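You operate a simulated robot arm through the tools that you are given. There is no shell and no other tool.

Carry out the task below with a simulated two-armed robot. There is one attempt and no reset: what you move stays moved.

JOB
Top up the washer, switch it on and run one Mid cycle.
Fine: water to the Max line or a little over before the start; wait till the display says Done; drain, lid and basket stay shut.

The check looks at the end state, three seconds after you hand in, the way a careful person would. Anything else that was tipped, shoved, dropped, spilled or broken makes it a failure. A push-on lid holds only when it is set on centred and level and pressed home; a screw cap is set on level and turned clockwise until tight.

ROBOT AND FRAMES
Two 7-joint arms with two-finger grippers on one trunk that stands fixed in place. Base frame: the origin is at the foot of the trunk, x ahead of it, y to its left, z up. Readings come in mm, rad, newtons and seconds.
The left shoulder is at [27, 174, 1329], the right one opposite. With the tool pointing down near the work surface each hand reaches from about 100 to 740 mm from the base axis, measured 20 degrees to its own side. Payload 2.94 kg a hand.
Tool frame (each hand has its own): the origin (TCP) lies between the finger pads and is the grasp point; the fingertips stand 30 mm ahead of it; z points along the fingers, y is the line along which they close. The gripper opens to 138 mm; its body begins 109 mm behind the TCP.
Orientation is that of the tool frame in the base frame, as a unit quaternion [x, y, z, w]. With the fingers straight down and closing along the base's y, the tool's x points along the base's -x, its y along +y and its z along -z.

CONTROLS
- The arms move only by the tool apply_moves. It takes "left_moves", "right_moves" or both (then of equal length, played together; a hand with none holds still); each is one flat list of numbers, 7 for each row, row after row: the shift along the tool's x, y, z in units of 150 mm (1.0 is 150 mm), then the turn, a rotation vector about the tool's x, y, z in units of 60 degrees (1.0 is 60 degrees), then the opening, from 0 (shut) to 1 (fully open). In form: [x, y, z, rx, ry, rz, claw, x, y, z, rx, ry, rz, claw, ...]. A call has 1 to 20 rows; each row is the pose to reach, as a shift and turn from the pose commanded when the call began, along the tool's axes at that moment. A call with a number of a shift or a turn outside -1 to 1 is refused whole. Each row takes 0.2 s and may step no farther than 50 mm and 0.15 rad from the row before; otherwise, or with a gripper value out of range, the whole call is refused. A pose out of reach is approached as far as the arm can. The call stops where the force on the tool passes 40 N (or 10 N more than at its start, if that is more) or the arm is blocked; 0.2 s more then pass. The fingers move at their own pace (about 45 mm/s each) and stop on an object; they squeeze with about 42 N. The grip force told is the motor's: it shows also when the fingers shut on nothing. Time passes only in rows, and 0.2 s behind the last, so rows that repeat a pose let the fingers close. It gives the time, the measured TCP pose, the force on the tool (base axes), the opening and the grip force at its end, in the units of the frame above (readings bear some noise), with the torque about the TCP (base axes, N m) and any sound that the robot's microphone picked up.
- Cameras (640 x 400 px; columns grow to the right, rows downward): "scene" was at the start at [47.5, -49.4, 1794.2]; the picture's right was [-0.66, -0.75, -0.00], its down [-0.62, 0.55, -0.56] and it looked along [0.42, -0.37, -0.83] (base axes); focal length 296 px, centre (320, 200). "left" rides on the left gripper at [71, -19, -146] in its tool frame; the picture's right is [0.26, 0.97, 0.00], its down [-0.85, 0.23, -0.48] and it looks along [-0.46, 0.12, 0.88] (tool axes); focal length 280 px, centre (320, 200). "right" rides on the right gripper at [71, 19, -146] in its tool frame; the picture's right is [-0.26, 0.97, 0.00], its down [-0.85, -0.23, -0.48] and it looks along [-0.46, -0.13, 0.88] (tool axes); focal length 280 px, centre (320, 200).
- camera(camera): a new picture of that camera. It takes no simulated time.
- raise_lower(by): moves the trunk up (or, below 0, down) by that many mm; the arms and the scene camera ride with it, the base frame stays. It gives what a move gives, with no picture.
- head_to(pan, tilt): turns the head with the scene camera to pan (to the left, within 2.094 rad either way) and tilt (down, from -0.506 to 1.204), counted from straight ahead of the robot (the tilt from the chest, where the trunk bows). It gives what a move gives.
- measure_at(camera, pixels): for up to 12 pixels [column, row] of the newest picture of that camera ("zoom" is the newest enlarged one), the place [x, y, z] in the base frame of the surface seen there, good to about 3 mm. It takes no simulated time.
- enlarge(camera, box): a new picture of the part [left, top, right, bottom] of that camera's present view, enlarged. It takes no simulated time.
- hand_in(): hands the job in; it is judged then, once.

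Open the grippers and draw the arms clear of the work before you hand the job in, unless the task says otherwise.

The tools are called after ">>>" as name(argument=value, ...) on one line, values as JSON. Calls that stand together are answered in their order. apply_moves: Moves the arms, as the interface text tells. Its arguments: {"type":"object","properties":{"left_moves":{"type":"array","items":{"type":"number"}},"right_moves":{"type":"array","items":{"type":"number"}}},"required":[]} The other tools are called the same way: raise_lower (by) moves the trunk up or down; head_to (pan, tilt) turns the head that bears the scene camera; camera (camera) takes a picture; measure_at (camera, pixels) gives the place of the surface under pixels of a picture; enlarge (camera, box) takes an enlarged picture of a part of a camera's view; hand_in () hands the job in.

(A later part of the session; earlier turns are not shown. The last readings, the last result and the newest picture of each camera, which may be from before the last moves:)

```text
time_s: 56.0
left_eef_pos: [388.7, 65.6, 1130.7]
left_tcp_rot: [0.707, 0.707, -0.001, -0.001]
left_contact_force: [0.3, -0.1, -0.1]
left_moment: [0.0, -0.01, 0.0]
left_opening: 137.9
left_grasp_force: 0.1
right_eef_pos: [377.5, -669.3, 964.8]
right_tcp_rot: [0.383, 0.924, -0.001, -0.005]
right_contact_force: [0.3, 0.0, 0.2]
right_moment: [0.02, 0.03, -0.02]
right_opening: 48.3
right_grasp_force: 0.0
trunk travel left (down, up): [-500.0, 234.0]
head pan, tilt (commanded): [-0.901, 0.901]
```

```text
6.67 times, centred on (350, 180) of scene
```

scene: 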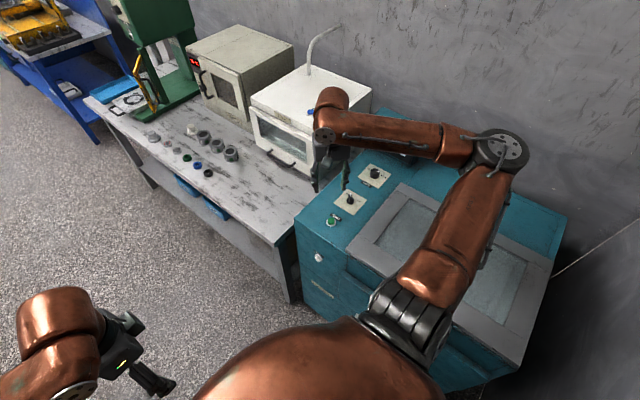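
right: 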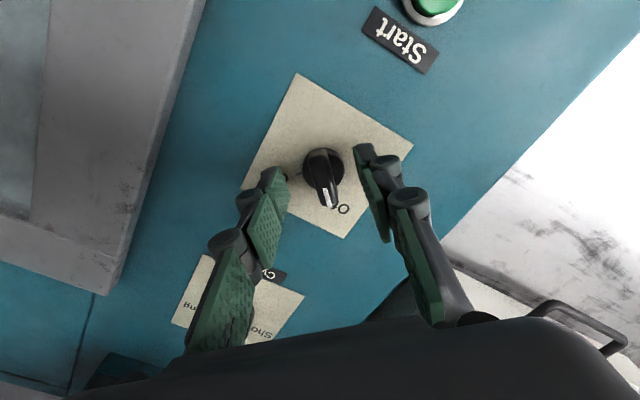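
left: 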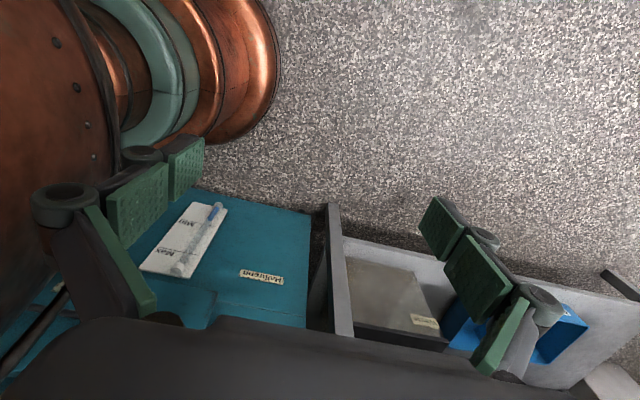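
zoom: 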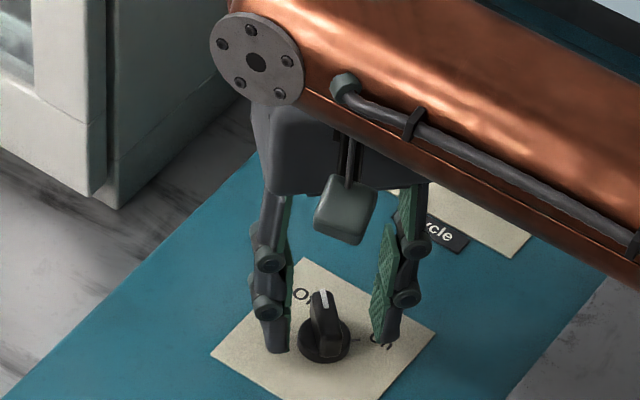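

The fingertips straddle the bar (323,180) at z≈935. I close the gripper on it.

>>> apply_moves(right_moves=[0, 0, 0, 0, 0, 0, 0.15, 0, 0, 0, 0, 0, 0, 0, 0, 0, 0, 0, 0, 0, 0, 0, 0, 0, 0, 0, 0, 0, 0, 0, 0, 0, 0, 0, 0])

>>> camera(camera="right")

```text
time_s: 57.2
left_eef_pos: [389.0, 66.1, 1130.6]
left_tcp_rot: [0.706, 0.708, -0.001, -0.001]
left_contact_force: [0.3, 0.0, -0.1]
left_moment: [0.0, 0.02, 0.03]
left_opening: 138.0
left_grasp_force: 0.0
right_eef_pos: [378.8, -668.5, 965.1]
right_tcp_rot: [0.383, 0.924, -0.001, -0.006]
right_contact_force: [5.0, 6.8, -6.1]
right_moment: [0.09, -0.28, 0.03]
right_opening: 12.6
right_grasp_force: 39.5
trunk travel left (down, up): [-500.0, 234.0]
head pan, tilt (commanded): [-0.901, 0.901]
```

```text
taken
```

right: 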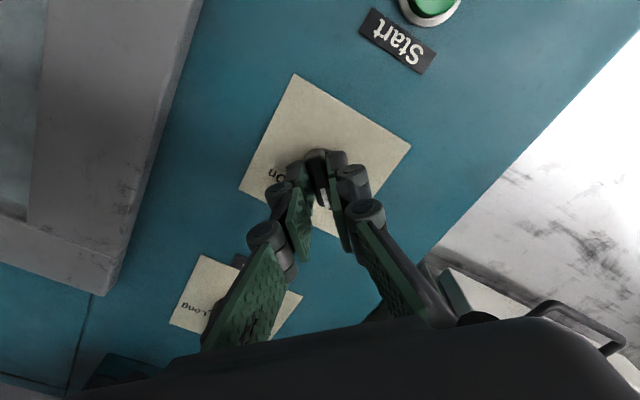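

The bar is gripped (12.6 mm, 40 N). I turn it clockwise (tool +z) by 45° first and check forces.

>>> apply_moves(right_moves=[0, 0, 0, 0, 0, 0.125, 0, 0, 0, 0, 0, 0, 0.25, 0, 0, 0, 0, 0, 0, 0.375, 0, 0, 0, 0, 0, 0, 0.5, 0, 0, 0, 0, 0, 0, 0.625, 0, 0, 0, 0, 0, 0, 0.75, 0])

>>> camera(camera="right")

```text
time_s: 58.6
left_eef_pos: [388.9, 67.6, 1129.4]
left_tcp_rot: [0.706, 0.708, 0.0, -0.001]
left_contact_force: [-0.1, 0.3, 0.0]
left_moment: [0.0, 0.03, 0.0]
left_opening: 137.8
left_grasp_force: 0.1
right_eef_pos: [380.2, -667.3, 963.7]
right_tcp_rot: [0.708, 0.707, -0.003, -0.004]
right_contact_force: [16.2, 11.8, -5.9]
right_moment: [1.16, -0.52, 0.03]
right_opening: 12.8
right_grasp_force: 39.0
trunk travel left (down, up): [-500.0, 234.0]
head pan, tilt (commanded): [-0.901, 0.901]
```

```text
taken
```

right: 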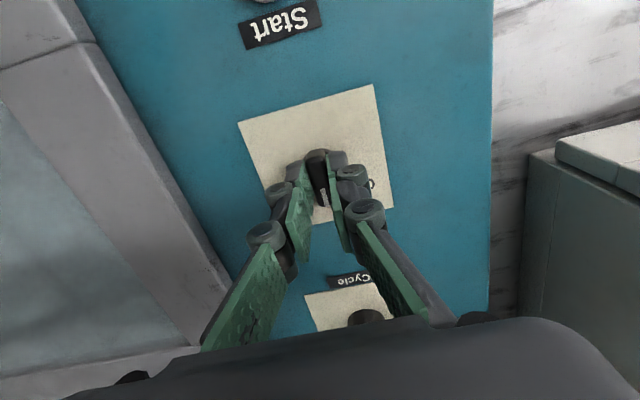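

The knob turned halfway; side force (16,12) N says the true axis lies slightly toward +x,+y. I shift about 2.5 mm that way while turning the remaining 45°.

>>> apply_moves(right_moves=[0.01, 0.012, 0, 0, 0, 0, 0, 0.016, 0.018, 0, 0, 0, 0.125, 0, 0.016, 0.018, 0, 0, 0, 0.25, 0, 0.016, 0.018, 0, 0, 0, 0.375, 0, 0.016, 0.018, 0, 0, 0, 0.5, 0, 0.016, 0.018, 0, 0, 0, 0.625, 0, 0.016, 0.018, 0, 0, 0, 0.75, 0])

>>> head_to(pan=-1.1, tilt=0.85)

>>> camera(camera="scene")

>>> camera(camera="right")

```text
time_s: 60.2
left_eef_pos: [389.5, 65.1, 1130.5]
left_tcp_rot: [0.707, 0.707, 0.0, -0.001]
left_contact_force: [0.1, 0.5, 0.1]
left_moment: [0.01, -0.01, -0.06]
left_opening: 138.2
left_grasp_force: 0.0
right_eef_pos: [383.0, -667.7, 964.6]
right_tcp_rot: [0.924, 0.381, -0.004, -0.002]
right_contact_force: [15.2, -7.0, -0.3]
right_moment: [0.2, -0.81, 0.19]
right_opening: 12.7
right_grasp_force: 39.0
trunk travel left (down, up): [-500.0, 234.0]
head pan, tilt (commanded): [-0.901, 0.901]
```

```text
time_s: 60.9
left_eef_pos: [390.8, 64.8, 1130.3]
left_tcp_rot: [0.707, 0.708, 0.0, -0.002]
left_contact_force: [-0.6, 0.0, -0.3]
left_moment: [-0.02, -0.02, -0.02]
left_opening: 137.8
left_grasp_force: 0.1
right_eef_pos: [382.3, -667.0, 963.8]
right_tcp_rot: [0.924, 0.382, -0.005, -0.002]
right_contact_force: [14.9, -12.7, 4.5]
right_moment: [-0.41, -0.36, 0.04]
right_opening: 12.6
right_grasp_force: 39.4
trunk travel left (down, up): [-500.0, 234.0]
head pan, tilt (commanded): [-1.1, 0.85]
```

```text
taken
```

scene: 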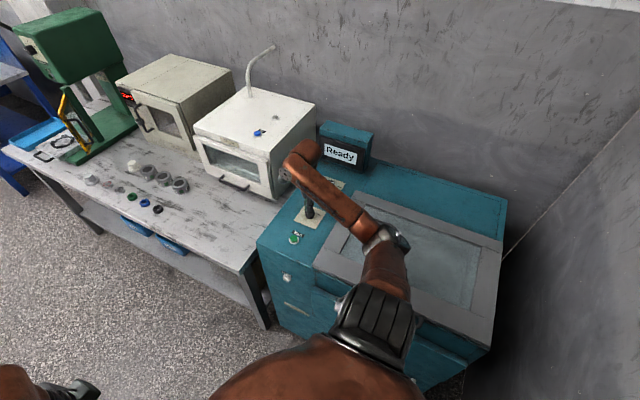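

```text
taken
```

right: 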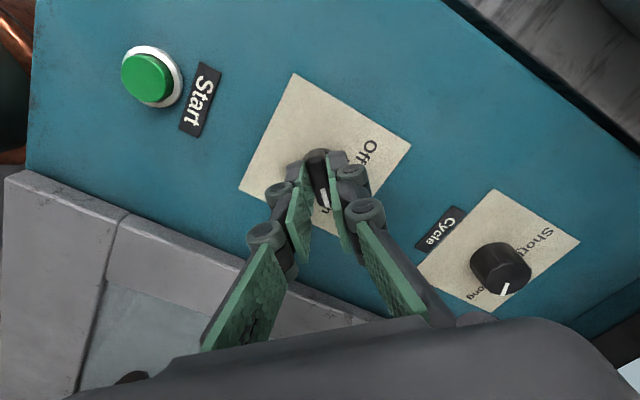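

The display reads "Ready" and the pointer is at On. I open the fingers and lift straight up.

>>> apply_moves(right_moves=[0, 0, 0, 0, 0, 0, 0.15, 0, 0, 0, 0, 0, 0, 0.3, 0, 0, 0, 0, 0, 0, 0.35, 0, 0, -0.1, 0, 0, 0, 0.35, 0, 0, -0.3, 0, 0, 0, 0.35, 0, 0, -0.6, 0, 0, 0, 0.35])

>>> camera(camera="right")

>>> camera(camera="scene")

```text
time_s: 62.3
left_eef_pos: [389.5, 65.3, 1130.8]
left_tcp_rot: [0.706, 0.708, 0.0, -0.001]
left_contact_force: [-1.1, 0.6, 0.3]
left_moment: [-0.02, -0.02, 0.02]
left_opening: 137.8
left_grasp_force: 0.1
right_eef_pos: [380.5, -667.0, 1053.3]
right_tcp_rot: [0.924, 0.382, -0.005, -0.003]
right_contact_force: [0.3, -0.6, 0.3]
right_moment: [-0.02, -0.03, -0.03]
right_opening: 48.5
right_grasp_force: 0.0
trunk travel left (down, up): [-500.0, 234.0]
head pan, tilt (commanded): [-1.1, 0.85]
```

```text
taken
```

right: 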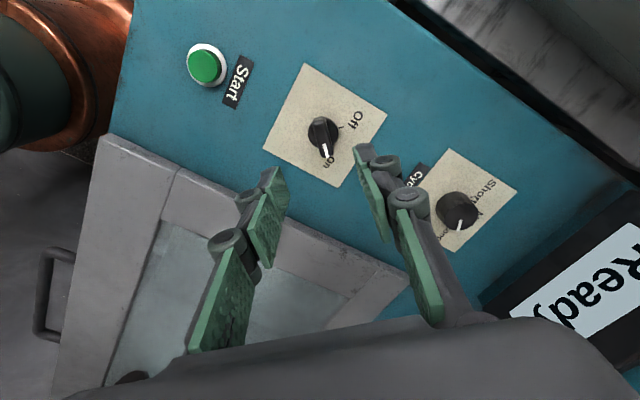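

```text
taken
```

scene: 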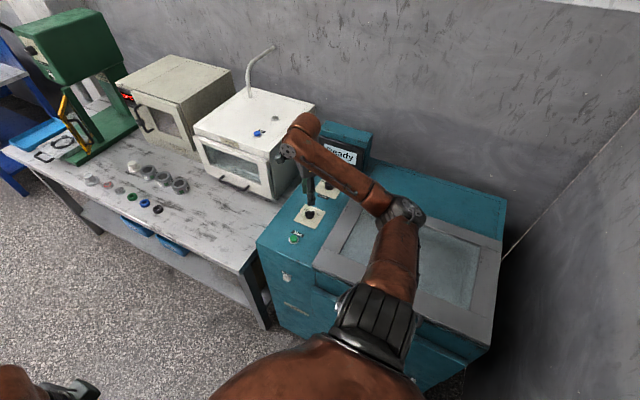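

The display stays "Ready". I check how high the elbow/forearm ride over the lid (scene (405,210), (330,165)), and zoom at the cycle knob.

>>> measure_at(camera="scene", pixels=[[405, 212], [330, 165], [300, 130], [385, 260], [346, 140], [342, 155], [330, 125], [365, 165]])

>>> enlarge(camera="right", box=[400, 140, 528, 220])

```text
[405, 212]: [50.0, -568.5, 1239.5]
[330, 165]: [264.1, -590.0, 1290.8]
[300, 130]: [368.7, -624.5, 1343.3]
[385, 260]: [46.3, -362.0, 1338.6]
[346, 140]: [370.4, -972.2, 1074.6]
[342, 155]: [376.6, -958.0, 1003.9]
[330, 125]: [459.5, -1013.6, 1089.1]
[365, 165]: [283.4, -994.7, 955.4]
```

```text
5.00 times, centred on (464, 180) of right
```

zoom: 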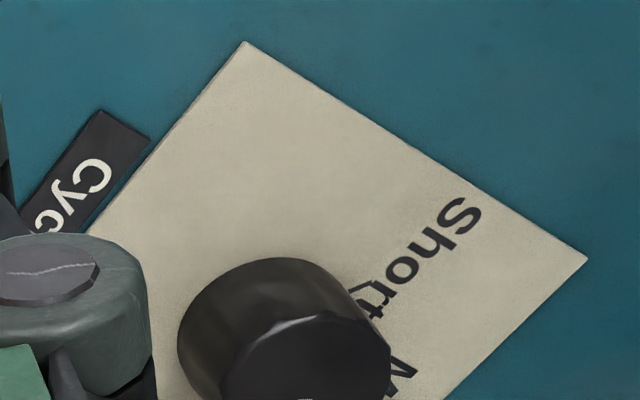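

The elbow rides at z≈1240, well clear. The cycle knob at y=-842 is beyond straight-down reach, so I'll grasp it with the tool leaning ~35° outward. First I roll back to ~90° and lift slightly.

>>> apply_moves(right_moves=[0, 0, -0.05, 0, 0, -0.125, 0.5, 0, 0, -0.1, 0, 0, -0.25, 0.5, 0, 0, -0.15, 0, 0, -0.375, 0.5, 0, 0, -0.2, 0, 0, -0.5, 0.5, 0, 0, -0.25, 0, 0, -0.625, 0.5, 0, 0, -0.3, 0, 0, -0.75, 0.5])

>>> apply_moves(right_moves=[-0.1, 0, 0, 0, -0.117, 0, 0.5, -0.2, 0, 0, 0, -0.233, 0, 0.5, -0.3, 0, 0, 0, -0.35, 0, 0.5, -0.4, 0, 0, 0, -0.467, 0, 0.5, -0.5, 0, 0, 0, -0.583, 0, 0.5])

>>> camera(camera="right")

>>> camera(camera="scene")

```text
time_s: 63.7
left_eef_pos: [387.0, 66.0, 1131.1]
left_tcp_rot: [0.707, 0.708, 0.0, -0.001]
left_contact_force: [-0.3, -0.8, -0.2]
left_moment: [-0.03, 0.0, -0.01]
left_opening: 138.1
left_grasp_force: 0.1
right_eef_pos: [383.4, -668.9, 1098.4]
right_tcp_rot: [0.706, 0.708, -0.003, -0.004]
right_contact_force: [0.6, -0.2, -0.2]
right_moment: [-0.01, -0.01, -0.01]
right_opening: 68.8
right_grasp_force: 0.1
trunk travel left (down, up): [-500.0, 234.0]
head pan, tilt (commanded): [-1.1, 0.85]
```

```text
time_s: 64.9
left_eef_pos: [388.5, 65.2, 1131.9]
left_tcp_rot: [0.706, 0.708, 0.0, 0.0]
left_contact_force: [-0.2, 0.2, 0.8]
left_moment: [-0.03, -0.03, -0.04]
left_opening: 137.8
left_grasp_force: 0.0
right_eef_pos: [381.2, -742.7, 1097.9]
right_tcp_rot: [0.674, 0.675, -0.216, 0.208]
right_contact_force: [1.1, 0.1, 0.4]
right_moment: [-0.01, 0.0, -0.01]
right_opening: 69.2
right_grasp_force: 0.1
trunk travel left (down, up): [-500.0, 234.0]
head pan, tilt (commanded): [-1.1, 0.85]
```

```text
taken
```

right: 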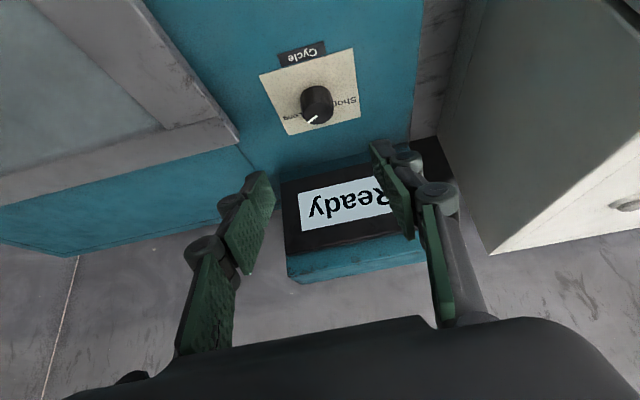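

```text
taken
```

scene: 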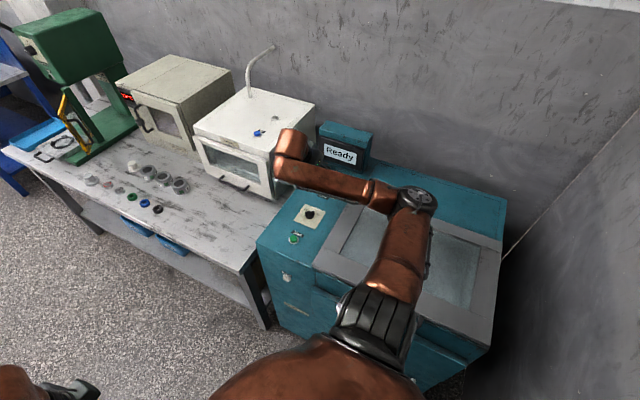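

Tilted pose reached. I zoom at the cycle knob (318,105) and measure the nearby dryer wall and display for clearance.

>>> enlarge(camera="right", box=[250, 30, 378, 110])

>>> measure_at(camera="right", pixels=[[480, 150], [520, 60], [450, 60], [600, 200], [340, 205], [300, 235], [320, 265], [400, 200], [317, 95], [312, 121]])

```text
5.00 times, centred on (314, 70) of right
```

zoom: 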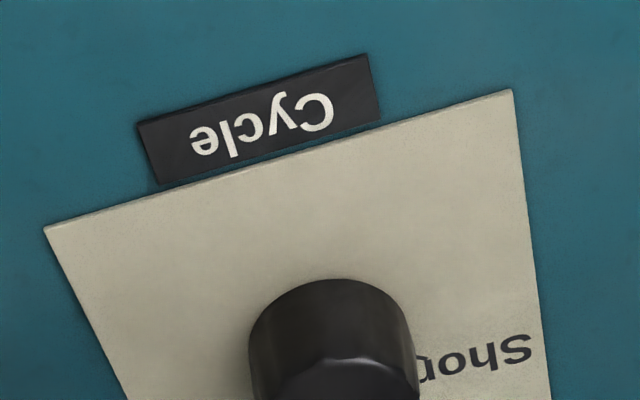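

```text
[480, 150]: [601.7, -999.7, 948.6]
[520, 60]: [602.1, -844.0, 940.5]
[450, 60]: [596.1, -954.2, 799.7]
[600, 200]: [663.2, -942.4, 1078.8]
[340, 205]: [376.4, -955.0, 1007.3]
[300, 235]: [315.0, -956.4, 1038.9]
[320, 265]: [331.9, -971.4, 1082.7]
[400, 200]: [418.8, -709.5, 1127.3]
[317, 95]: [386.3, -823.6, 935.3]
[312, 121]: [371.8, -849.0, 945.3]
```

Dryer side is at x≈600 and the display at y≈-955, both clear. I zoom on the knob itself to determine pointer angle and centre.

>>> enlarge(camera="right", box=[250, 60, 378, 140])

>>> measure_at(camera="zoom", pixels=[[322, 290], [292, 308], [335, 270], [365, 255], [410, 225], [270, 285], [335, 135], [255, 210], [415, 200], [330, 315], [335, 230], [390, 290]])

```text
5.00 times, centred on (314, 100) of right
```

zoom: 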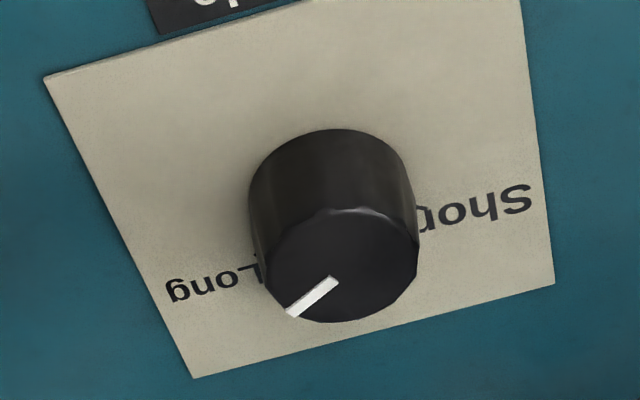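

```text
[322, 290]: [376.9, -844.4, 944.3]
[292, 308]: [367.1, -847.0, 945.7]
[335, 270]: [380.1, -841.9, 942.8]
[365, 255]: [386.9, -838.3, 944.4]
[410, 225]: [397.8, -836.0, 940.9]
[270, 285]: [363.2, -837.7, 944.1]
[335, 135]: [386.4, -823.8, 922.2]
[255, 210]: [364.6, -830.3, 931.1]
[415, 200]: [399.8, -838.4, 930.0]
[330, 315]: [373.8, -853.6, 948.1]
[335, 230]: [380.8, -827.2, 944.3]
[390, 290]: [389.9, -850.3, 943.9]
```

Pointer sits at ≈57° (Long); Mid is 0° (toward −y). Knob centre ≈(380,-842), radius ≈18. I move to a pre-grasp point about 60 mm above the final grasp.

>>> apply_moves(right_moves=[-0.043, 0, 0.19, 0, 0, 0, 0.5, -0.087, 0, 0.378, 0, 0, 0, 0.5, -0.13, 0, 0.566, 0, 0, 0, 0.5, -0.173, 0, 0.755, 0, 0, 0, 0.5])

>>> camera(camera="right")

>>> camera(camera="scene")

```text
time_s: 65.9
left_eef_pos: [387.8, 65.6, 1130.0]
left_tcp_rot: [0.707, 0.708, -0.001, 0.0]
left_contact_force: [-0.6, -0.7, 0.9]
left_moment: [0.05, -0.03, 0.02]
left_opening: 137.9
left_grasp_force: 0.1
right_eef_pos: [383.9, -830.1, 1016.6]
right_tcp_rot: [0.673, 0.676, -0.215, 0.208]
right_contact_force: [-0.6, 0.3, 0.2]
right_moment: [-0.01, -0.01, -0.03]
right_opening: 68.7
right_grasp_force: 0.0
trunk travel left (down, up): [-500.0, 234.0]
head pan, tilt (commanded): [-1.1, 0.85]
```

```text
taken
```

right: 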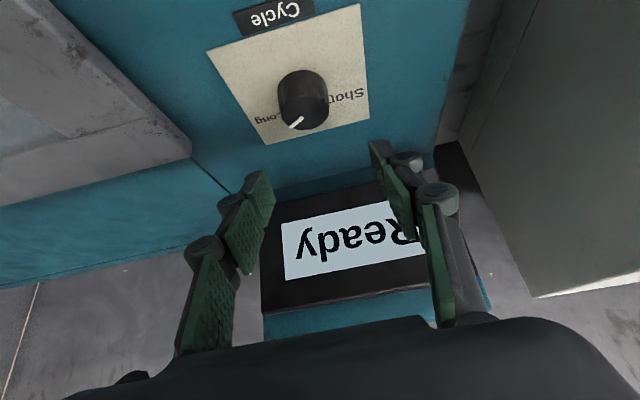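

```text
taken
```

scene: 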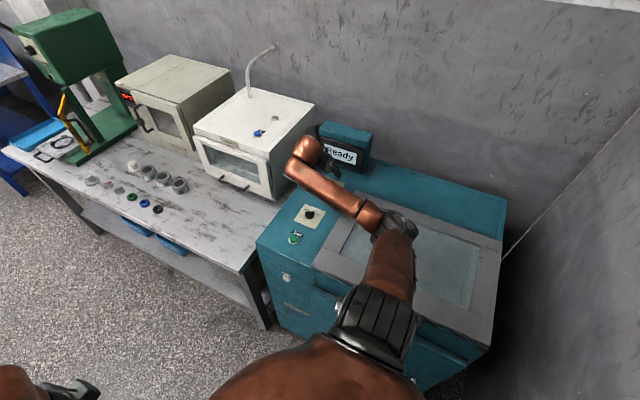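

Pre-grasp is aligned (knob at (303,110) matches the prediction). I descend vertically ~58 mm so the pads straddle the knob.

>>> apply_moves(right_moves=[0.076, -0.007, 0.106, 0, 0, 0, 0.5, 0.152, -0.015, 0.212, 0, 0, 0, 0.5, 0.227, -0.022, 0.318, 0, 0, 0, 0.5])

>>> camera(camera="right")

>>> enlarge(camera="scene", box=[256, 120, 384, 200])

```text
time_s: 66.7
left_eef_pos: [387.9, 65.5, 1131.3]
left_tcp_rot: [0.706, 0.708, 0.0, -0.001]
left_contact_force: [-0.1, -0.6, 0.2]
left_moment: [-0.04, -0.02, 0.01]
left_opening: 137.9
left_grasp_force: 0.0
right_eef_pos: [377.5, -827.9, 961.3]
right_tcp_rot: [0.674, 0.675, -0.216, 0.209]
right_contact_force: [0.5, 0.6, 0.5]
right_moment: [0.01, 0.02, -0.01]
right_opening: 69.0
right_grasp_force: 0.1
trunk travel left (down, up): [-500.0, 234.0]
head pan, tilt (commanded): [-1.1, 0.85]
```

```text
taken
```

right: 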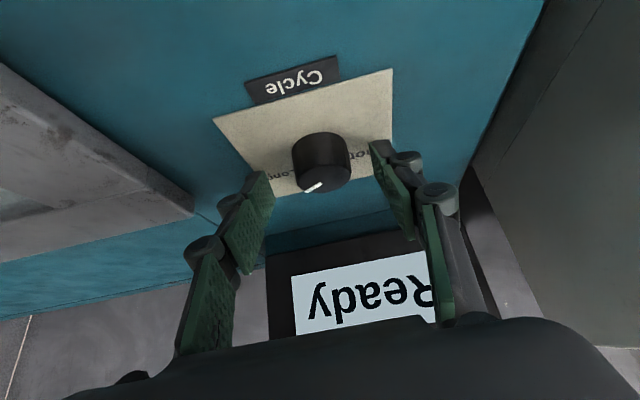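

```text
5.00 times, centred on (320, 160) of scene
```

zoom: 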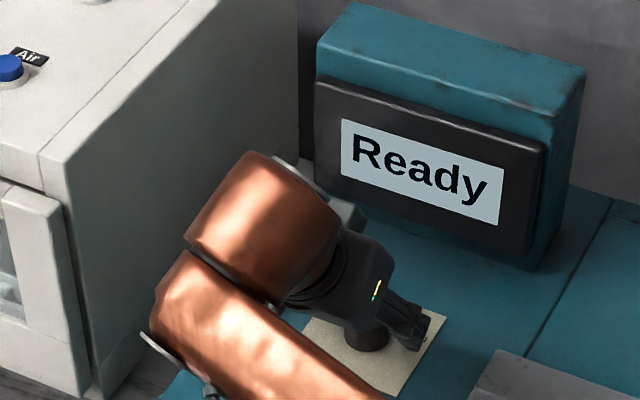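

The knob (322,165) is between the pads. I lower 3 mm more and close on it.

>>> apply_moves(right_moves=[0.011, 0.007, 0.016, 0, 0, 0, 0.45, 0.011, 0.007, 0.016, 0, 0, 0, 0.2, 0.011, 0.007, 0.016, 0, 0, 0, 0, 0.011, 0.007, 0.016, 0, 0, 0, 0, 0.011, 0.007, 0.016, 0, 0, 0, 0, 0.011, 0.007, 0.016, 0, 0, 0, 0])

>>> camera(camera="right")

```text
time_s: 68.1
left_eef_pos: [388.6, 65.5, 1131.6]
left_tcp_rot: [0.707, 0.708, 0.0, -0.001]
left_contact_force: [-0.3, 0.4, 0.1]
left_moment: [-0.01, -0.01, 0.02]
left_opening: 138.1
left_grasp_force: 0.1
right_eef_pos: [380.7, -827.9, 959.1]
right_tcp_rot: [0.673, 0.676, -0.215, 0.209]
right_contact_force: [8.4, 0.2, -1.2]
right_moment: [0.06, -0.53, 0.14]
right_opening: 35.9
right_grasp_force: 45.3
trunk travel left (down, up): [-500.0, 234.0]
head pan, tilt (commanded): [-1.1, 0.85]
```

```text
taken
```

right: 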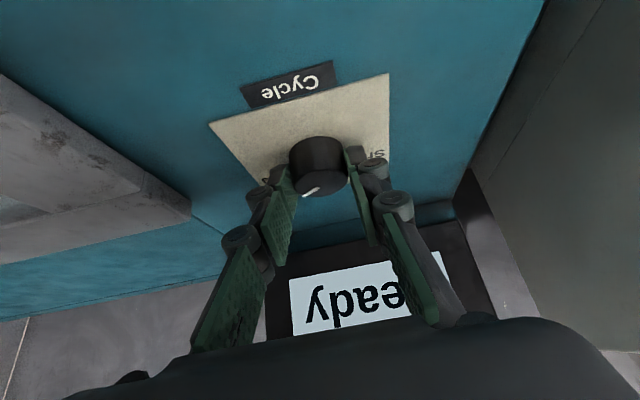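

Gripped at 35.9 mm. I turn the knob counter-clockwise (base +z) 30° first, moving the TCP along the matching arc.

>>> apply_moves(right_moves=[-0.0006, -0.003, 0.0006, -0.0715, -0.0014, -0.1025, 0, -0.0024, -0.0143, 0.002, -0.143, -0.0028, -0.205, 0, -0.0055, -0.0255, 0.0043, -0.2145, -0.0042, -0.3075, 0, -0.0097, -0.036, 0.0073, -0.286, -0.0056, -0.41, 0])

>>> camera(camera="right")

```text
time_s: 69.1
left_eef_pos: [389.5, 66.4, 1131.3]
left_tcp_rot: [0.706, 0.709, -0.001, 0.0]
left_contact_force: [-0.1, 0.4, -0.6]
left_moment: [0.01, -0.02, 0.01]
left_opening: 138.0
left_grasp_force: 0.1
right_eef_pos: [373.8, -828.9, 957.5]
right_tcp_rot: [0.475, 0.828, -0.153, 0.256]
right_contact_force: [9.9, 0.1, -2.1]
right_moment: [0.27, -0.36, 0.07]
right_opening: 35.7
right_grasp_force: 45.2
trunk travel left (down, up): [-500.0, 234.0]
head pan, tilt (commanded): [-1.1, 0.85]
```

```text
taken
```

right: 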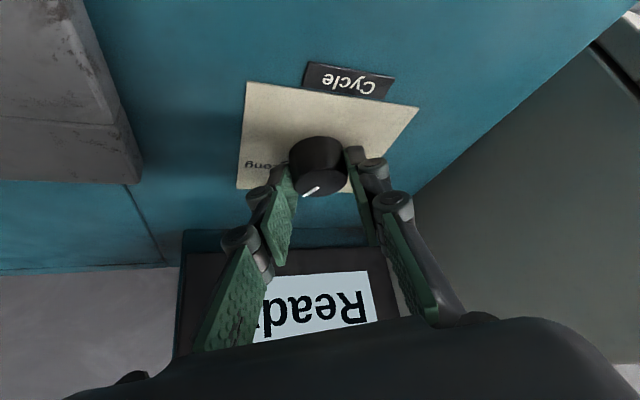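

The knob followed the hand (pointer unchanged at (310,192) in the hand's view, plate rotated 30°). I continue another 28°.

>>> apply_moves(right_moves=[-0.0033, -0.0062, 0.0024, -0.071, -0.0013, -0.1028, 0, -0.0051, -0.0179, 0.0037, -0.142, -0.0025, -0.2055, 0, -0.0081, -0.0293, 0.006, -0.2134, -0.0038, -0.3083, 0, -0.0111, -0.0372, 0.0082, -0.2655, -0.0047, -0.3836, 0])

>>> camera(camera="right")

>>> enlarge(camera="right", box=[240, 80, 400, 180])

```text
time_s: 70.1
left_eef_pos: [389.2, 66.0, 1130.9]
left_tcp_rot: [0.707, 0.707, 0.0, -0.001]
left_contact_force: [1.1, -0.9, 0.2]
left_moment: [0.02, 0.01, -0.01]
left_opening: 138.2
left_grasp_force: 0.0
right_eef_pos: [370.5, -832.9, 958.3]
right_tcp_rot: [0.261, 0.918, -0.087, 0.285]
right_contact_force: [7.5, 7.0, -6.0]
right_moment: [0.28, -0.74, 0.13]
right_opening: 35.8
right_grasp_force: 44.9
trunk travel left (down, up): [-500.0, 234.0]
head pan, tilt (commanded): [-1.1, 0.85]
```

```text
taken
```

right: 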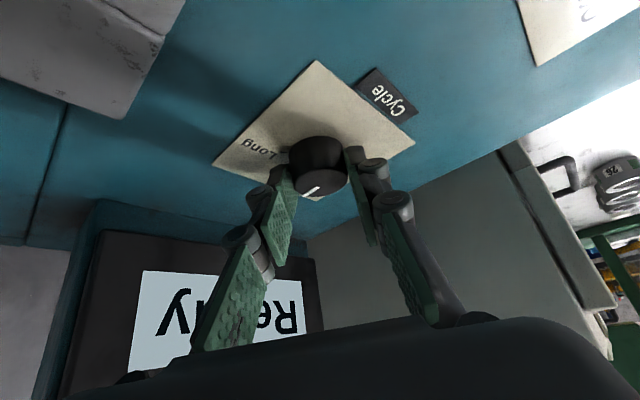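

```text
4.00 times, centred on (320, 130) of right
```

zoom: 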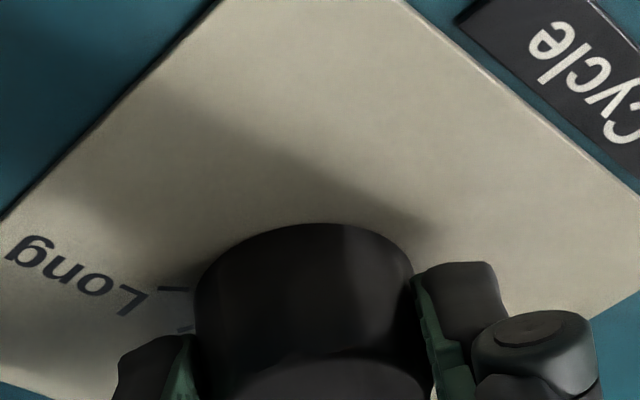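

The hand turned 58° in total and "Long" with its tick is now visible beside the knob. I open the fingers and lift away to verify the pointer.

>>> apply_moves(right_moves=[0, 0, 0, 0, 0, 0, 0.35, 0, 0, 0, 0, 0, 0, 0.5, 0, 0, 0, 0, 0, 0, 0.5, -0.0758, -0.0015, -0.11, 0, 0, 0, 0.5, -0.152, -0.003, -0.22, 0, 0, 0, 0.5, -0.2275, -0.0044, -0.329, 0, 0, 0, 0.5, -0.304, -0.006, -0.44, 0, 0, 0, 0.5])

>>> camera(camera="right")

```text
time_s: 71.7
left_eef_pos: [387.6, 66.2, 1131.6]
left_tcp_rot: [0.706, 0.708, 0.0, -0.001]
left_contact_force: [0.6, 0.1, -0.2]
left_moment: [-0.04, 0.01, -0.01]
left_opening: 138.4
left_grasp_force: 0.0
right_eef_pos: [368.1, -831.5, 1038.8]
right_tcp_rot: [0.261, 0.917, -0.089, 0.287]
right_contact_force: [-0.5, -0.4, 0.2]
right_moment: [0.0, 0.03, 0.02]
right_opening: 69.3
right_grasp_force: 0.0
trunk travel left (down, up): [-500.0, 234.0]
head pan, tilt (commanded): [-1.1, 0.85]
```

```text
taken
```

right: 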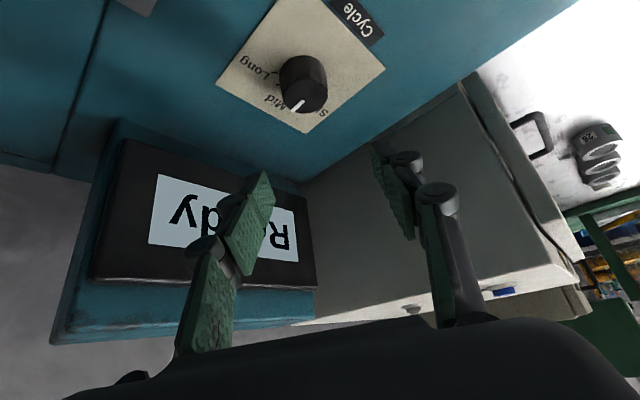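

Now "Mid", "Long" and part of "Short" show around the knob at (303,85). I zoom to check the pointer against Mid.

>>> enlarge(camera="right", box=[210, 40, 402, 160])

>>> measure_at(camera="zoom", pixels=[[295, 225], [305, 200], [280, 218], [315, 180], [255, 180], [380, 180]])

```text
3.33 times, centred on (306, 100) of right
```

zoom: 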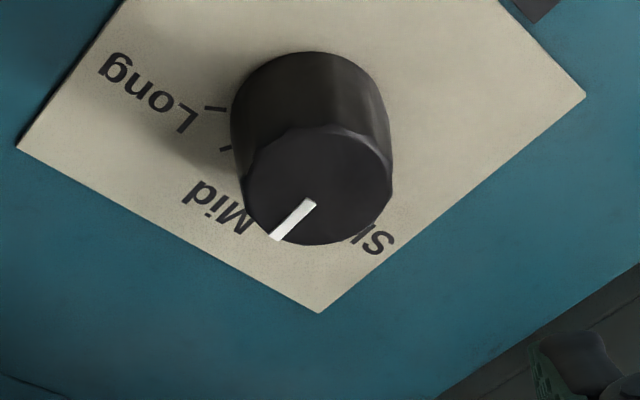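

```text
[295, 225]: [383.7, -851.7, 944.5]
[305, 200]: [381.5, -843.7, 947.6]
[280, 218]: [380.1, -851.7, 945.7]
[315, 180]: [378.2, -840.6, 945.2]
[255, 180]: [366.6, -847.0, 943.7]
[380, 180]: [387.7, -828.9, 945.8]
```

Geometry check: pointer is within ~2° of the Mid mark. Next, Start. I measure the Start button from the scene camera (around (295,238)) and lift the hand higher, un-tilting.

>>> apply_moves(right_moves=[0, 0, -0.1, 0, 0.1, 0, 0.3, 0, 0, -0.2, 0, 0.2, 0, 0.1, 0, 0, -0.3, 0, 0.3, 0, 0, 0, 0, -0.4, 0, 0.4, 0, 0, 0, 0, -0.5, 0, 0.5, 0, 0, 0, 0, -0.6, 0, 0.583, 0, 0])

>>> camera(camera="scene")

>>> enlarge(camera="scene", box=[270, 180, 366, 240])

```text
time_s: 73.1
left_eef_pos: [389.0, 65.4, 1131.8]
left_tcp_rot: [0.706, 0.708, 0.0, 0.0]
left_contact_force: [0.2, -0.2, 0.5]
left_moment: [-0.01, 0.0, -0.01]
left_opening: 138.0
left_grasp_force: 0.1
right_eef_pos: [324.2, -804.0, 1112.8]
right_tcp_rot: [0.276, 0.961, -0.006, -0.004]
right_contact_force: [-0.7, -0.3, -0.7]
right_moment: [0.0, -0.04, 0.01]
right_opening: 0.1
right_grasp_force: 28.7
trunk travel left (down, up): [-500.0, 234.0]
head pan, tilt (commanded): [-1.1, 0.85]
```

```text
taken
```

scene: 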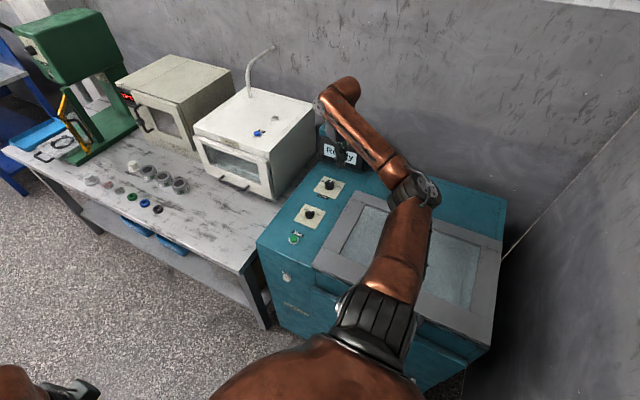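

```text
6.67 times, centred on (318, 210) of scene
```

zoom: 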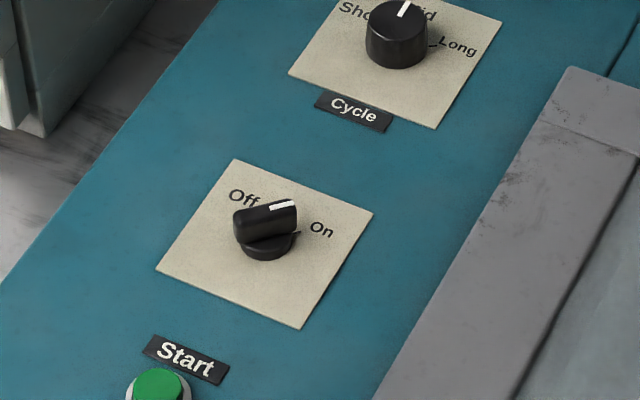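

The power pointer is at On and the cycle pointer now points up toward Mid. I zoom on the cycle plate and the Start button for a final check and measurement.

>>> enlarge(camera="scene", box=[300, 165, 364, 205])

>>> enlarge(camera="scene", box=[264, 220, 328, 260])

>>> measure_at(camera="zoom", pixels=[[305, 175], [280, 180], [330, 185], [305, 155], [305, 200], [270, 195], [345, 195], [300, 240]])

```text
10.00 times, centred on (332, 185) of scene
```

zoom: 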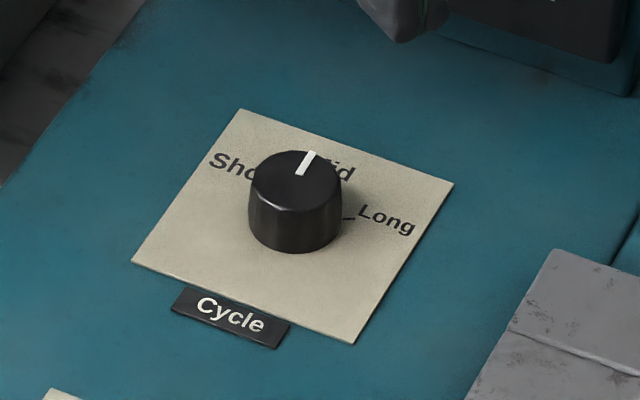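

```text
10.00 times, centred on (296, 240) of scene
```

zoom: 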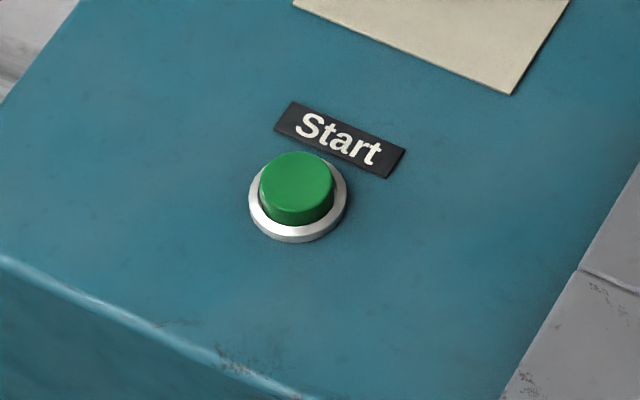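

```text
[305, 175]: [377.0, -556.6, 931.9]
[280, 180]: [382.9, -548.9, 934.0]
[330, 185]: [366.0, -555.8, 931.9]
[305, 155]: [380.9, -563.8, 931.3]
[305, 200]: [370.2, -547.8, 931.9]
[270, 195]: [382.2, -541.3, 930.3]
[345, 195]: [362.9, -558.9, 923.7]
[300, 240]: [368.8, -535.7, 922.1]
```

Start button centre ≈(374,-555), top z≈932. I zoom once more on the cycle knob's pointer to judge its angle better.

>>> enlarge(camera="scene", box=[312, 174, 348, 196.5])

>>> measure_at(camera="zoom", pixels=[[320, 60], [300, 120], [340, 100], [250, 90], [330, 40], [290, 140]])

```text
16.00 times, centred on (330, 185) of scene
```

zoom: 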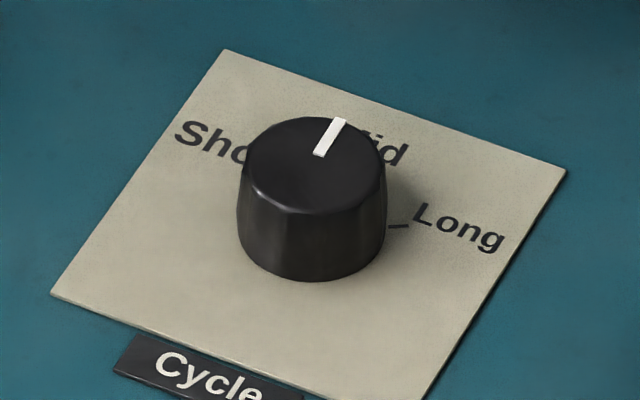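

```text
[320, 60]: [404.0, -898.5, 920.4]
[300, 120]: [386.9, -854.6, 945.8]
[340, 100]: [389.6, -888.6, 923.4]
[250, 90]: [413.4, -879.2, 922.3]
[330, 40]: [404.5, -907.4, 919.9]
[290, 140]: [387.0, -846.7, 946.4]
```

The pointer is within ~2–3° of Mid. Now I carry the closed gripper over the Start button at (374,-555).

>>> apply_moves(right_moves=[0.075, 0.2, 0.017, 0, 0, 0, 0, 0.15, 0.4, 0.033, 0, 0, 0, 0, 0.225, 0.6, 0.05, 0, 0, 0, 0, 0.3, 0.795, 0.067, 0, 0, 0, 0])

>>> apply_moves(right_moves=[0.075, 0.2, 0.1, 0, 0, 0, 0, 0.15, 0.4, 0.2, 0, 0, 0, 0, 0.225, 0.6, 0.3, 0, 0, 0, 0, 0.3, 0.79, 0.4, 0, 0, 0, 0])

>>> camera(camera="right")

>>> enlarge(camera="scene", box=[256, 120, 384, 200])

```text
time_s: 74.1
left_eef_pos: [389.6, 65.4, 1130.6]
left_tcp_rot: [0.707, 0.708, 0.0, 0.0]
left_contact_force: [-0.2, -0.3, -0.3]
left_moment: [0.0, 0.04, 0.04]
left_opening: 137.9
left_grasp_force: 0.0
right_eef_pos: [349.5, -677.7, 1099.8]
right_tcp_rot: [0.276, 0.961, -0.006, -0.002]
right_contact_force: [-0.1, 0.1, 0.2]
right_moment: [0.0, 0.01, -0.01]
right_opening: 0.0
right_grasp_force: 28.3
trunk travel left (down, up): [-500.0, 234.0]
head pan, tilt (commanded): [-1.1, 0.85]
```

```text
time_s: 75.1
left_eef_pos: [387.3, 65.4, 1130.5]
left_tcp_rot: [0.706, 0.708, 0.0, 0.0]
left_contact_force: [-0.3, 0.2, 0.2]
left_moment: [0.0, 0.01, -0.03]
left_opening: 138.2
left_grasp_force: 0.1
right_eef_pos: [372.9, -553.3, 1038.1]
right_tcp_rot: [0.277, 0.961, -0.006, -0.003]
right_contact_force: [0.0, -0.6, -0.1]
right_moment: [-0.01, -0.02, 0.0]
right_opening: 0.2
right_grasp_force: 28.8
trunk travel left (down, up): [-500.0, 234.0]
head pan, tilt (commanded): [-1.1, 0.85]
```

```text
taken
```

right: 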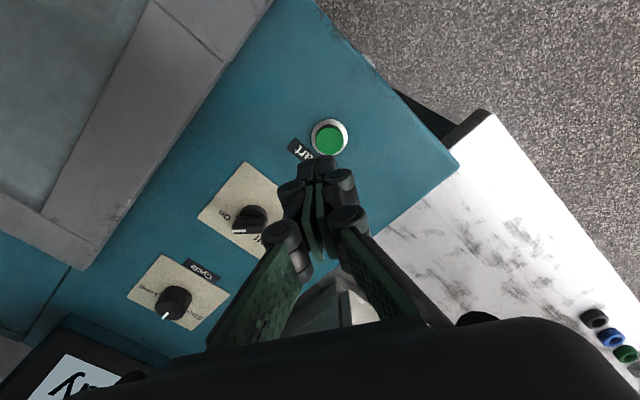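

```text
5.00 times, centred on (320, 160) of scene
```

zoom: 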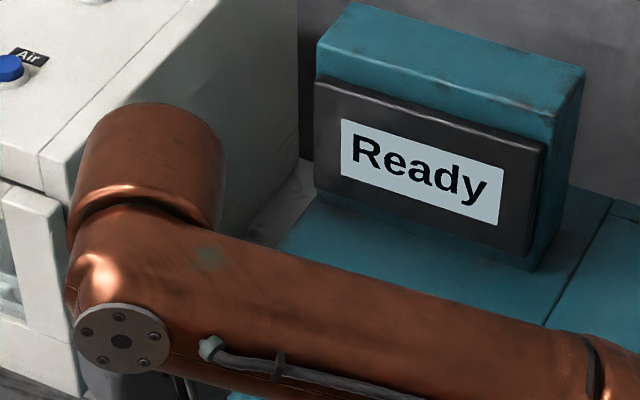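

The button appears at (330,138), slightly right of the tool axis (col 320). I measure it directly with this camera.

>>> measure_at(camera="right", pixels=[[330, 139], [322, 139], [339, 139], [330, 130], [330, 148], [315, 125], [347, 140]])

```text
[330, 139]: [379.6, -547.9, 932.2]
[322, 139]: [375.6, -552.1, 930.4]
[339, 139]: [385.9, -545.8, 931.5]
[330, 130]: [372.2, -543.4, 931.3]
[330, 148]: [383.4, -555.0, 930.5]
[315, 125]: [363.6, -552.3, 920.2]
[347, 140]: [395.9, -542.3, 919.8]
```

Button centre ≈(379.5,-549.5), top z≈932. I shift to it and descend to about 15 mm above.

>>> apply_moves(right_moves=[-0.02, 0.044, 0.1, 0, 0, 0, 0, -0.02, 0.044, 0.2, 0, 0, 0, 0, -0.02, 0.044, 0.3, 0, 0, 0, 0, -0.02, 0.044, 0.4, 0, 0, 0, 0])

>>> camera(camera="right")

```text
time_s: 76.1
left_eef_pos: [388.3, 64.9, 1130.3]
left_tcp_rot: [0.707, 0.708, 0.001, 0.0]
left_contact_force: [-0.4, -0.3, 0.1]
left_moment: [-0.02, -0.01, 0.0]
left_opening: 138.1
left_grasp_force: 0.0
right_eef_pos: [379.6, -553.8, 979.1]
right_tcp_rot: [0.276, 0.961, -0.005, -0.003]
right_contact_force: [-0.1, -0.9, -0.8]
right_moment: [0.0, -0.02, -0.01]
right_opening: 0.1
right_grasp_force: 28.4
trunk travel left (down, up): [-500.0, 234.0]
head pan, tilt (commanded): [-1.1, 0.85]
```

```text
taken
```

right: 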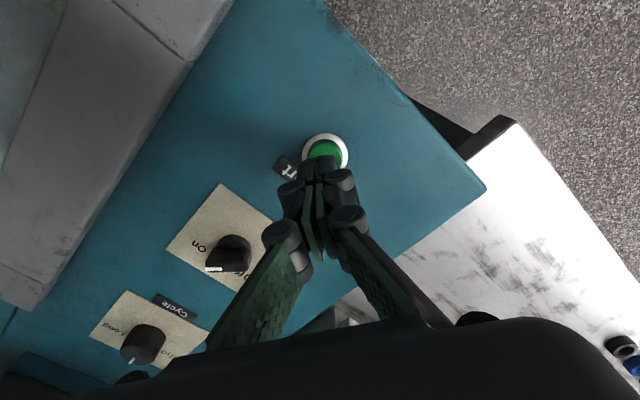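

Tip is 17 mm above the button and about 4 mm off toward −y; I correct that and descend 13 mm, then in 3 mm steps.

>>> apply_moves(right_moves=[0.027, 0.013, 0.04, 0, 0, 0, 0, 0.027, 0.013, 0.087, 0, 0, 0, 0])

>>> apply_moves(right_moves=[0, 0, 0.02, 0, 0, 0, 0])

>>> apply_moves(right_moves=[0, 0, 0.02, 0, 0, 0, 0])

```text
time_s: 76.7
left_eef_pos: [388.4, 65.6, 1130.9]
left_tcp_rot: [0.707, 0.708, -0.001, 0.0]
left_contact_force: [0.2, 0.1, -0.4]
left_moment: [0.05, 0.0, 0.04]
left_opening: 138.1
left_grasp_force: 0.0
right_eef_pos: [376.9, -549.3, 967.9]
right_tcp_rot: [0.277, 0.961, -0.006, -0.003]
right_contact_force: [1.0, 0.0, -0.1]
right_moment: [0.01, -0.01, -0.02]
right_opening: 0.2
right_grasp_force: 28.7
trunk travel left (down, up): [-500.0, 234.0]
head pan, tilt (commanded): [-1.1, 0.85]
```

```text
time_s: 77.1
left_eef_pos: [387.8, 64.4, 1131.2]
left_tcp_rot: [0.707, 0.707, 0.0, 0.0]
left_contact_force: [0.4, 0.8, 0.0]
left_moment: [0.02, -0.05, 0.01]
left_opening: 138.0
left_grasp_force: 0.1
right_eef_pos: [376.9, -550.4, 965.3]
right_tcp_rot: [0.277, 0.961, -0.006, -0.003]
right_contact_force: [0.2, -0.4, -0.3]
right_moment: [-0.01, -0.01, 0.0]
right_opening: 0.0
right_grasp_force: 28.3
trunk travel left (down, up): [-500.0, 234.0]
head pan, tilt (commanded): [-1.1, 0.85]
```

```text
time_s: 77.5
left_eef_pos: [388.8, 65.8, 1130.0]
left_tcp_rot: [0.706, 0.708, 0.0, 0.0]
left_contact_force: [0.3, 0.2, -0.1]
left_moment: [-0.01, -0.02, -0.01]
left_opening: 138.2
left_grasp_force: 0.0
right_eef_pos: [377.4, -550.4, 961.2]
right_tcp_rot: [0.276, 0.961, -0.005, -0.004]
right_contact_force: [-0.3, -0.7, 0.8]
right_moment: [0.01, 0.02, -0.01]
right_opening: 0.0
right_grasp_force: 28.0
trunk travel left (down, up): [-500.0, 234.0]
head pan, tilt (commanded): [-1.1, 0.85]
```

At z=961 contact is just beginning (0.8 N). I press down in further 3 mm steps until it clicks.

>>> apply_moves(right_moves=[0, 0, 0.02, 0, 0, 0, 0])

>>> enlarge(camera="scene", box=[256, 120, 384, 200])

```text
time_s: 77.9
left_eef_pos: [388.6, 66.4, 1130.7]
left_tcp_rot: [0.707, 0.708, 0.0, 0.001]
left_contact_force: [-0.4, -0.7, 0.2]
left_moment: [0.01, -0.02, -0.02]
left_opening: 138.1
left_grasp_force: 0.0
right_eef_pos: [376.0, -550.3, 960.9]
right_tcp_rot: [0.277, 0.961, -0.006, -0.004]
right_contact_force: [-0.3, -0.3, -0.1]
right_moment: [-0.02, -0.02, -0.03]
right_opening: 0.1
right_grasp_force: 28.8
trunk travel left (down, up): [-500.0, 234.0]
head pan, tilt (commanded): [-1.1, 0.85]
```

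```text
5.00 times, centred on (320, 160) of scene
```

zoom: 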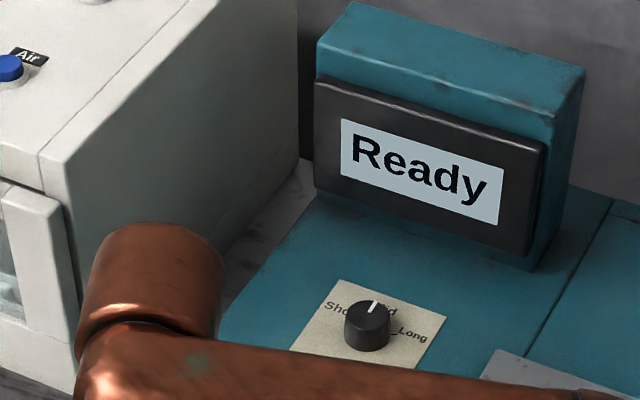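

No click yet at z≈961 and the display still says Ready. I press on by 3 mm steps.

>>> apply_moves(right_moves=[0, 0, 0.02, 0, 0, 0, 0])

>>> apply_moves(right_moves=[0, 0, 0.02, 0, 0, 0, 0])

>>> enlarge(camera="scene", box=[256, 120, 384, 200])

```text
time_s: 78.3
left_eef_pos: [387.5, 66.2, 1131.9]
left_tcp_rot: [0.707, 0.707, 0.0, 0.0]
left_contact_force: [-0.1, -0.7, -0.6]
left_moment: [-0.04, 0.02, -0.01]
left_opening: 138.1
left_grasp_force: 0.0
right_eef_pos: [376.9, -550.1, 956.8]
right_tcp_rot: [0.275, 0.961, -0.006, -0.002]
right_contact_force: [-0.1, 0.1, 2.3]
right_moment: [0.03, 0.01, -0.02]
right_opening: 6.0
right_grasp_force: 28.4
trunk travel left (down, up): [-500.0, 234.0]
head pan, tilt (commanded): [-1.1, 0.85]
heard: click
```

```text
time_s: 78.7
left_eef_pos: [388.3, 66.4, 1130.8]
left_tcp_rot: [0.706, 0.708, 0.0, 0.0]
left_contact_force: [0.4, 0.2, 0.4]
left_moment: [0.0, 0.05, 0.03]
left_opening: 138.2
left_grasp_force: 0.1
right_eef_pos: [376.8, -550.9, 954.8]
right_tcp_rot: [0.276, 0.961, -0.006, -0.002]
right_contact_force: [-1.8, 1.2, 7.8]
right_moment: [0.07, 0.03, -0.04]
right_opening: 5.6
right_grasp_force: 28.2
trunk travel left (down, up): [-500.0, 234.0]
head pan, tilt (commanded): [-1.1, 0.85]
```

```text
5.00 times, centred on (320, 160) of scene
```

zoom: 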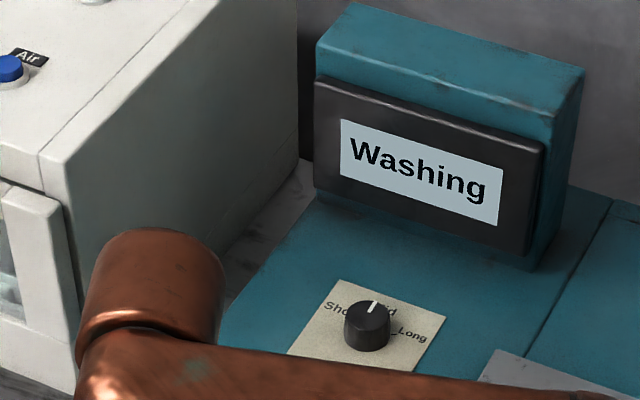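

Click heard and the display says "Washing". I lift the hand straight up off the button and then draw it back from the panel.

>>> apply_moves(right_moves=[0, 0, -0.1, 0, 0, 0, 0, 0, 0, -0.3, 0, 0, 0, 0, 0, 0, -0.6, 0, 0, 0, 0, 0, 0, -0.9, 0, 0, 0, 0])

>>> apply_moves(right_moves=[0.05, 0.2, -0.1, 0, 0, 0, 0.2, 0.1, 0.4, -0.2, 0, 0, 0, 0.4, 0.15, 0.6, -0.3, 0, 0, 0, 0.6, 0.2, 0.8, -0.4, 0, 0, 0, 0.8, 0.25, 0.95, -0.5, 0, 0, 0, 1])

>>> camera(camera="scene")

>>> camera(camera="left")

```text
time_s: 79.7
left_eef_pos: [388.3, 66.0, 1131.2]
left_tcp_rot: [0.707, 0.707, 0.0, 0.0]
left_contact_force: [0.1, 0.7, 0.5]
left_moment: [0.0, -0.02, -0.01]
left_opening: 138.1
left_grasp_force: 0.0
right_eef_pos: [378.8, -547.5, 1087.7]
right_tcp_rot: [0.276, 0.961, -0.005, -0.003]
right_contact_force: [0.0, -0.4, -0.1]
right_moment: [0.01, -0.02, 0.03]
right_opening: 0.0
right_grasp_force: 28.7
trunk travel left (down, up): [-500.0, 234.0]
head pan, tilt (commanded): [-1.1, 0.85]
```

```text
time_s: 80.9
left_eef_pos: [388.9, 65.7, 1130.4]
left_tcp_rot: [0.707, 0.707, 0.0, 0.0]
left_contact_force: [0.4, 0.3, 0.5]
left_moment: [-0.01, 0.01, 0.02]
left_opening: 138.1
left_grasp_force: 0.1
right_eef_pos: [421.3, -407.6, 1161.0]
right_tcp_rot: [0.276, 0.961, -0.005, -0.003]
right_contact_force: [-0.4, -0.1, 0.3]
right_moment: [-0.01, -0.01, 0.0]
right_opening: 96.8
right_grasp_force: 0.1
trunk travel left (down, up): [-500.0, 234.0]
head pan, tilt (commanded): [-1.1, 0.85]
```

```text
taken
```

scene: 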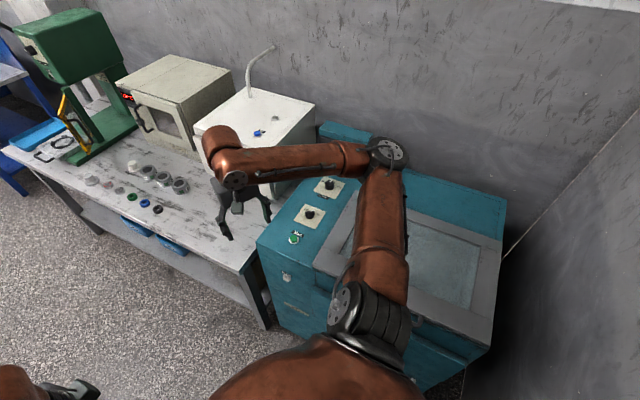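

```text
taken
```

left: 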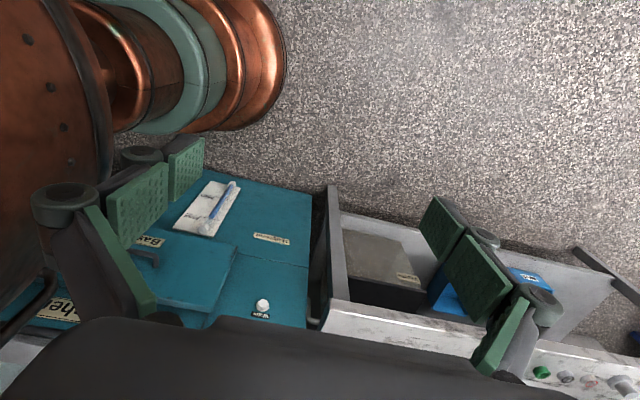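

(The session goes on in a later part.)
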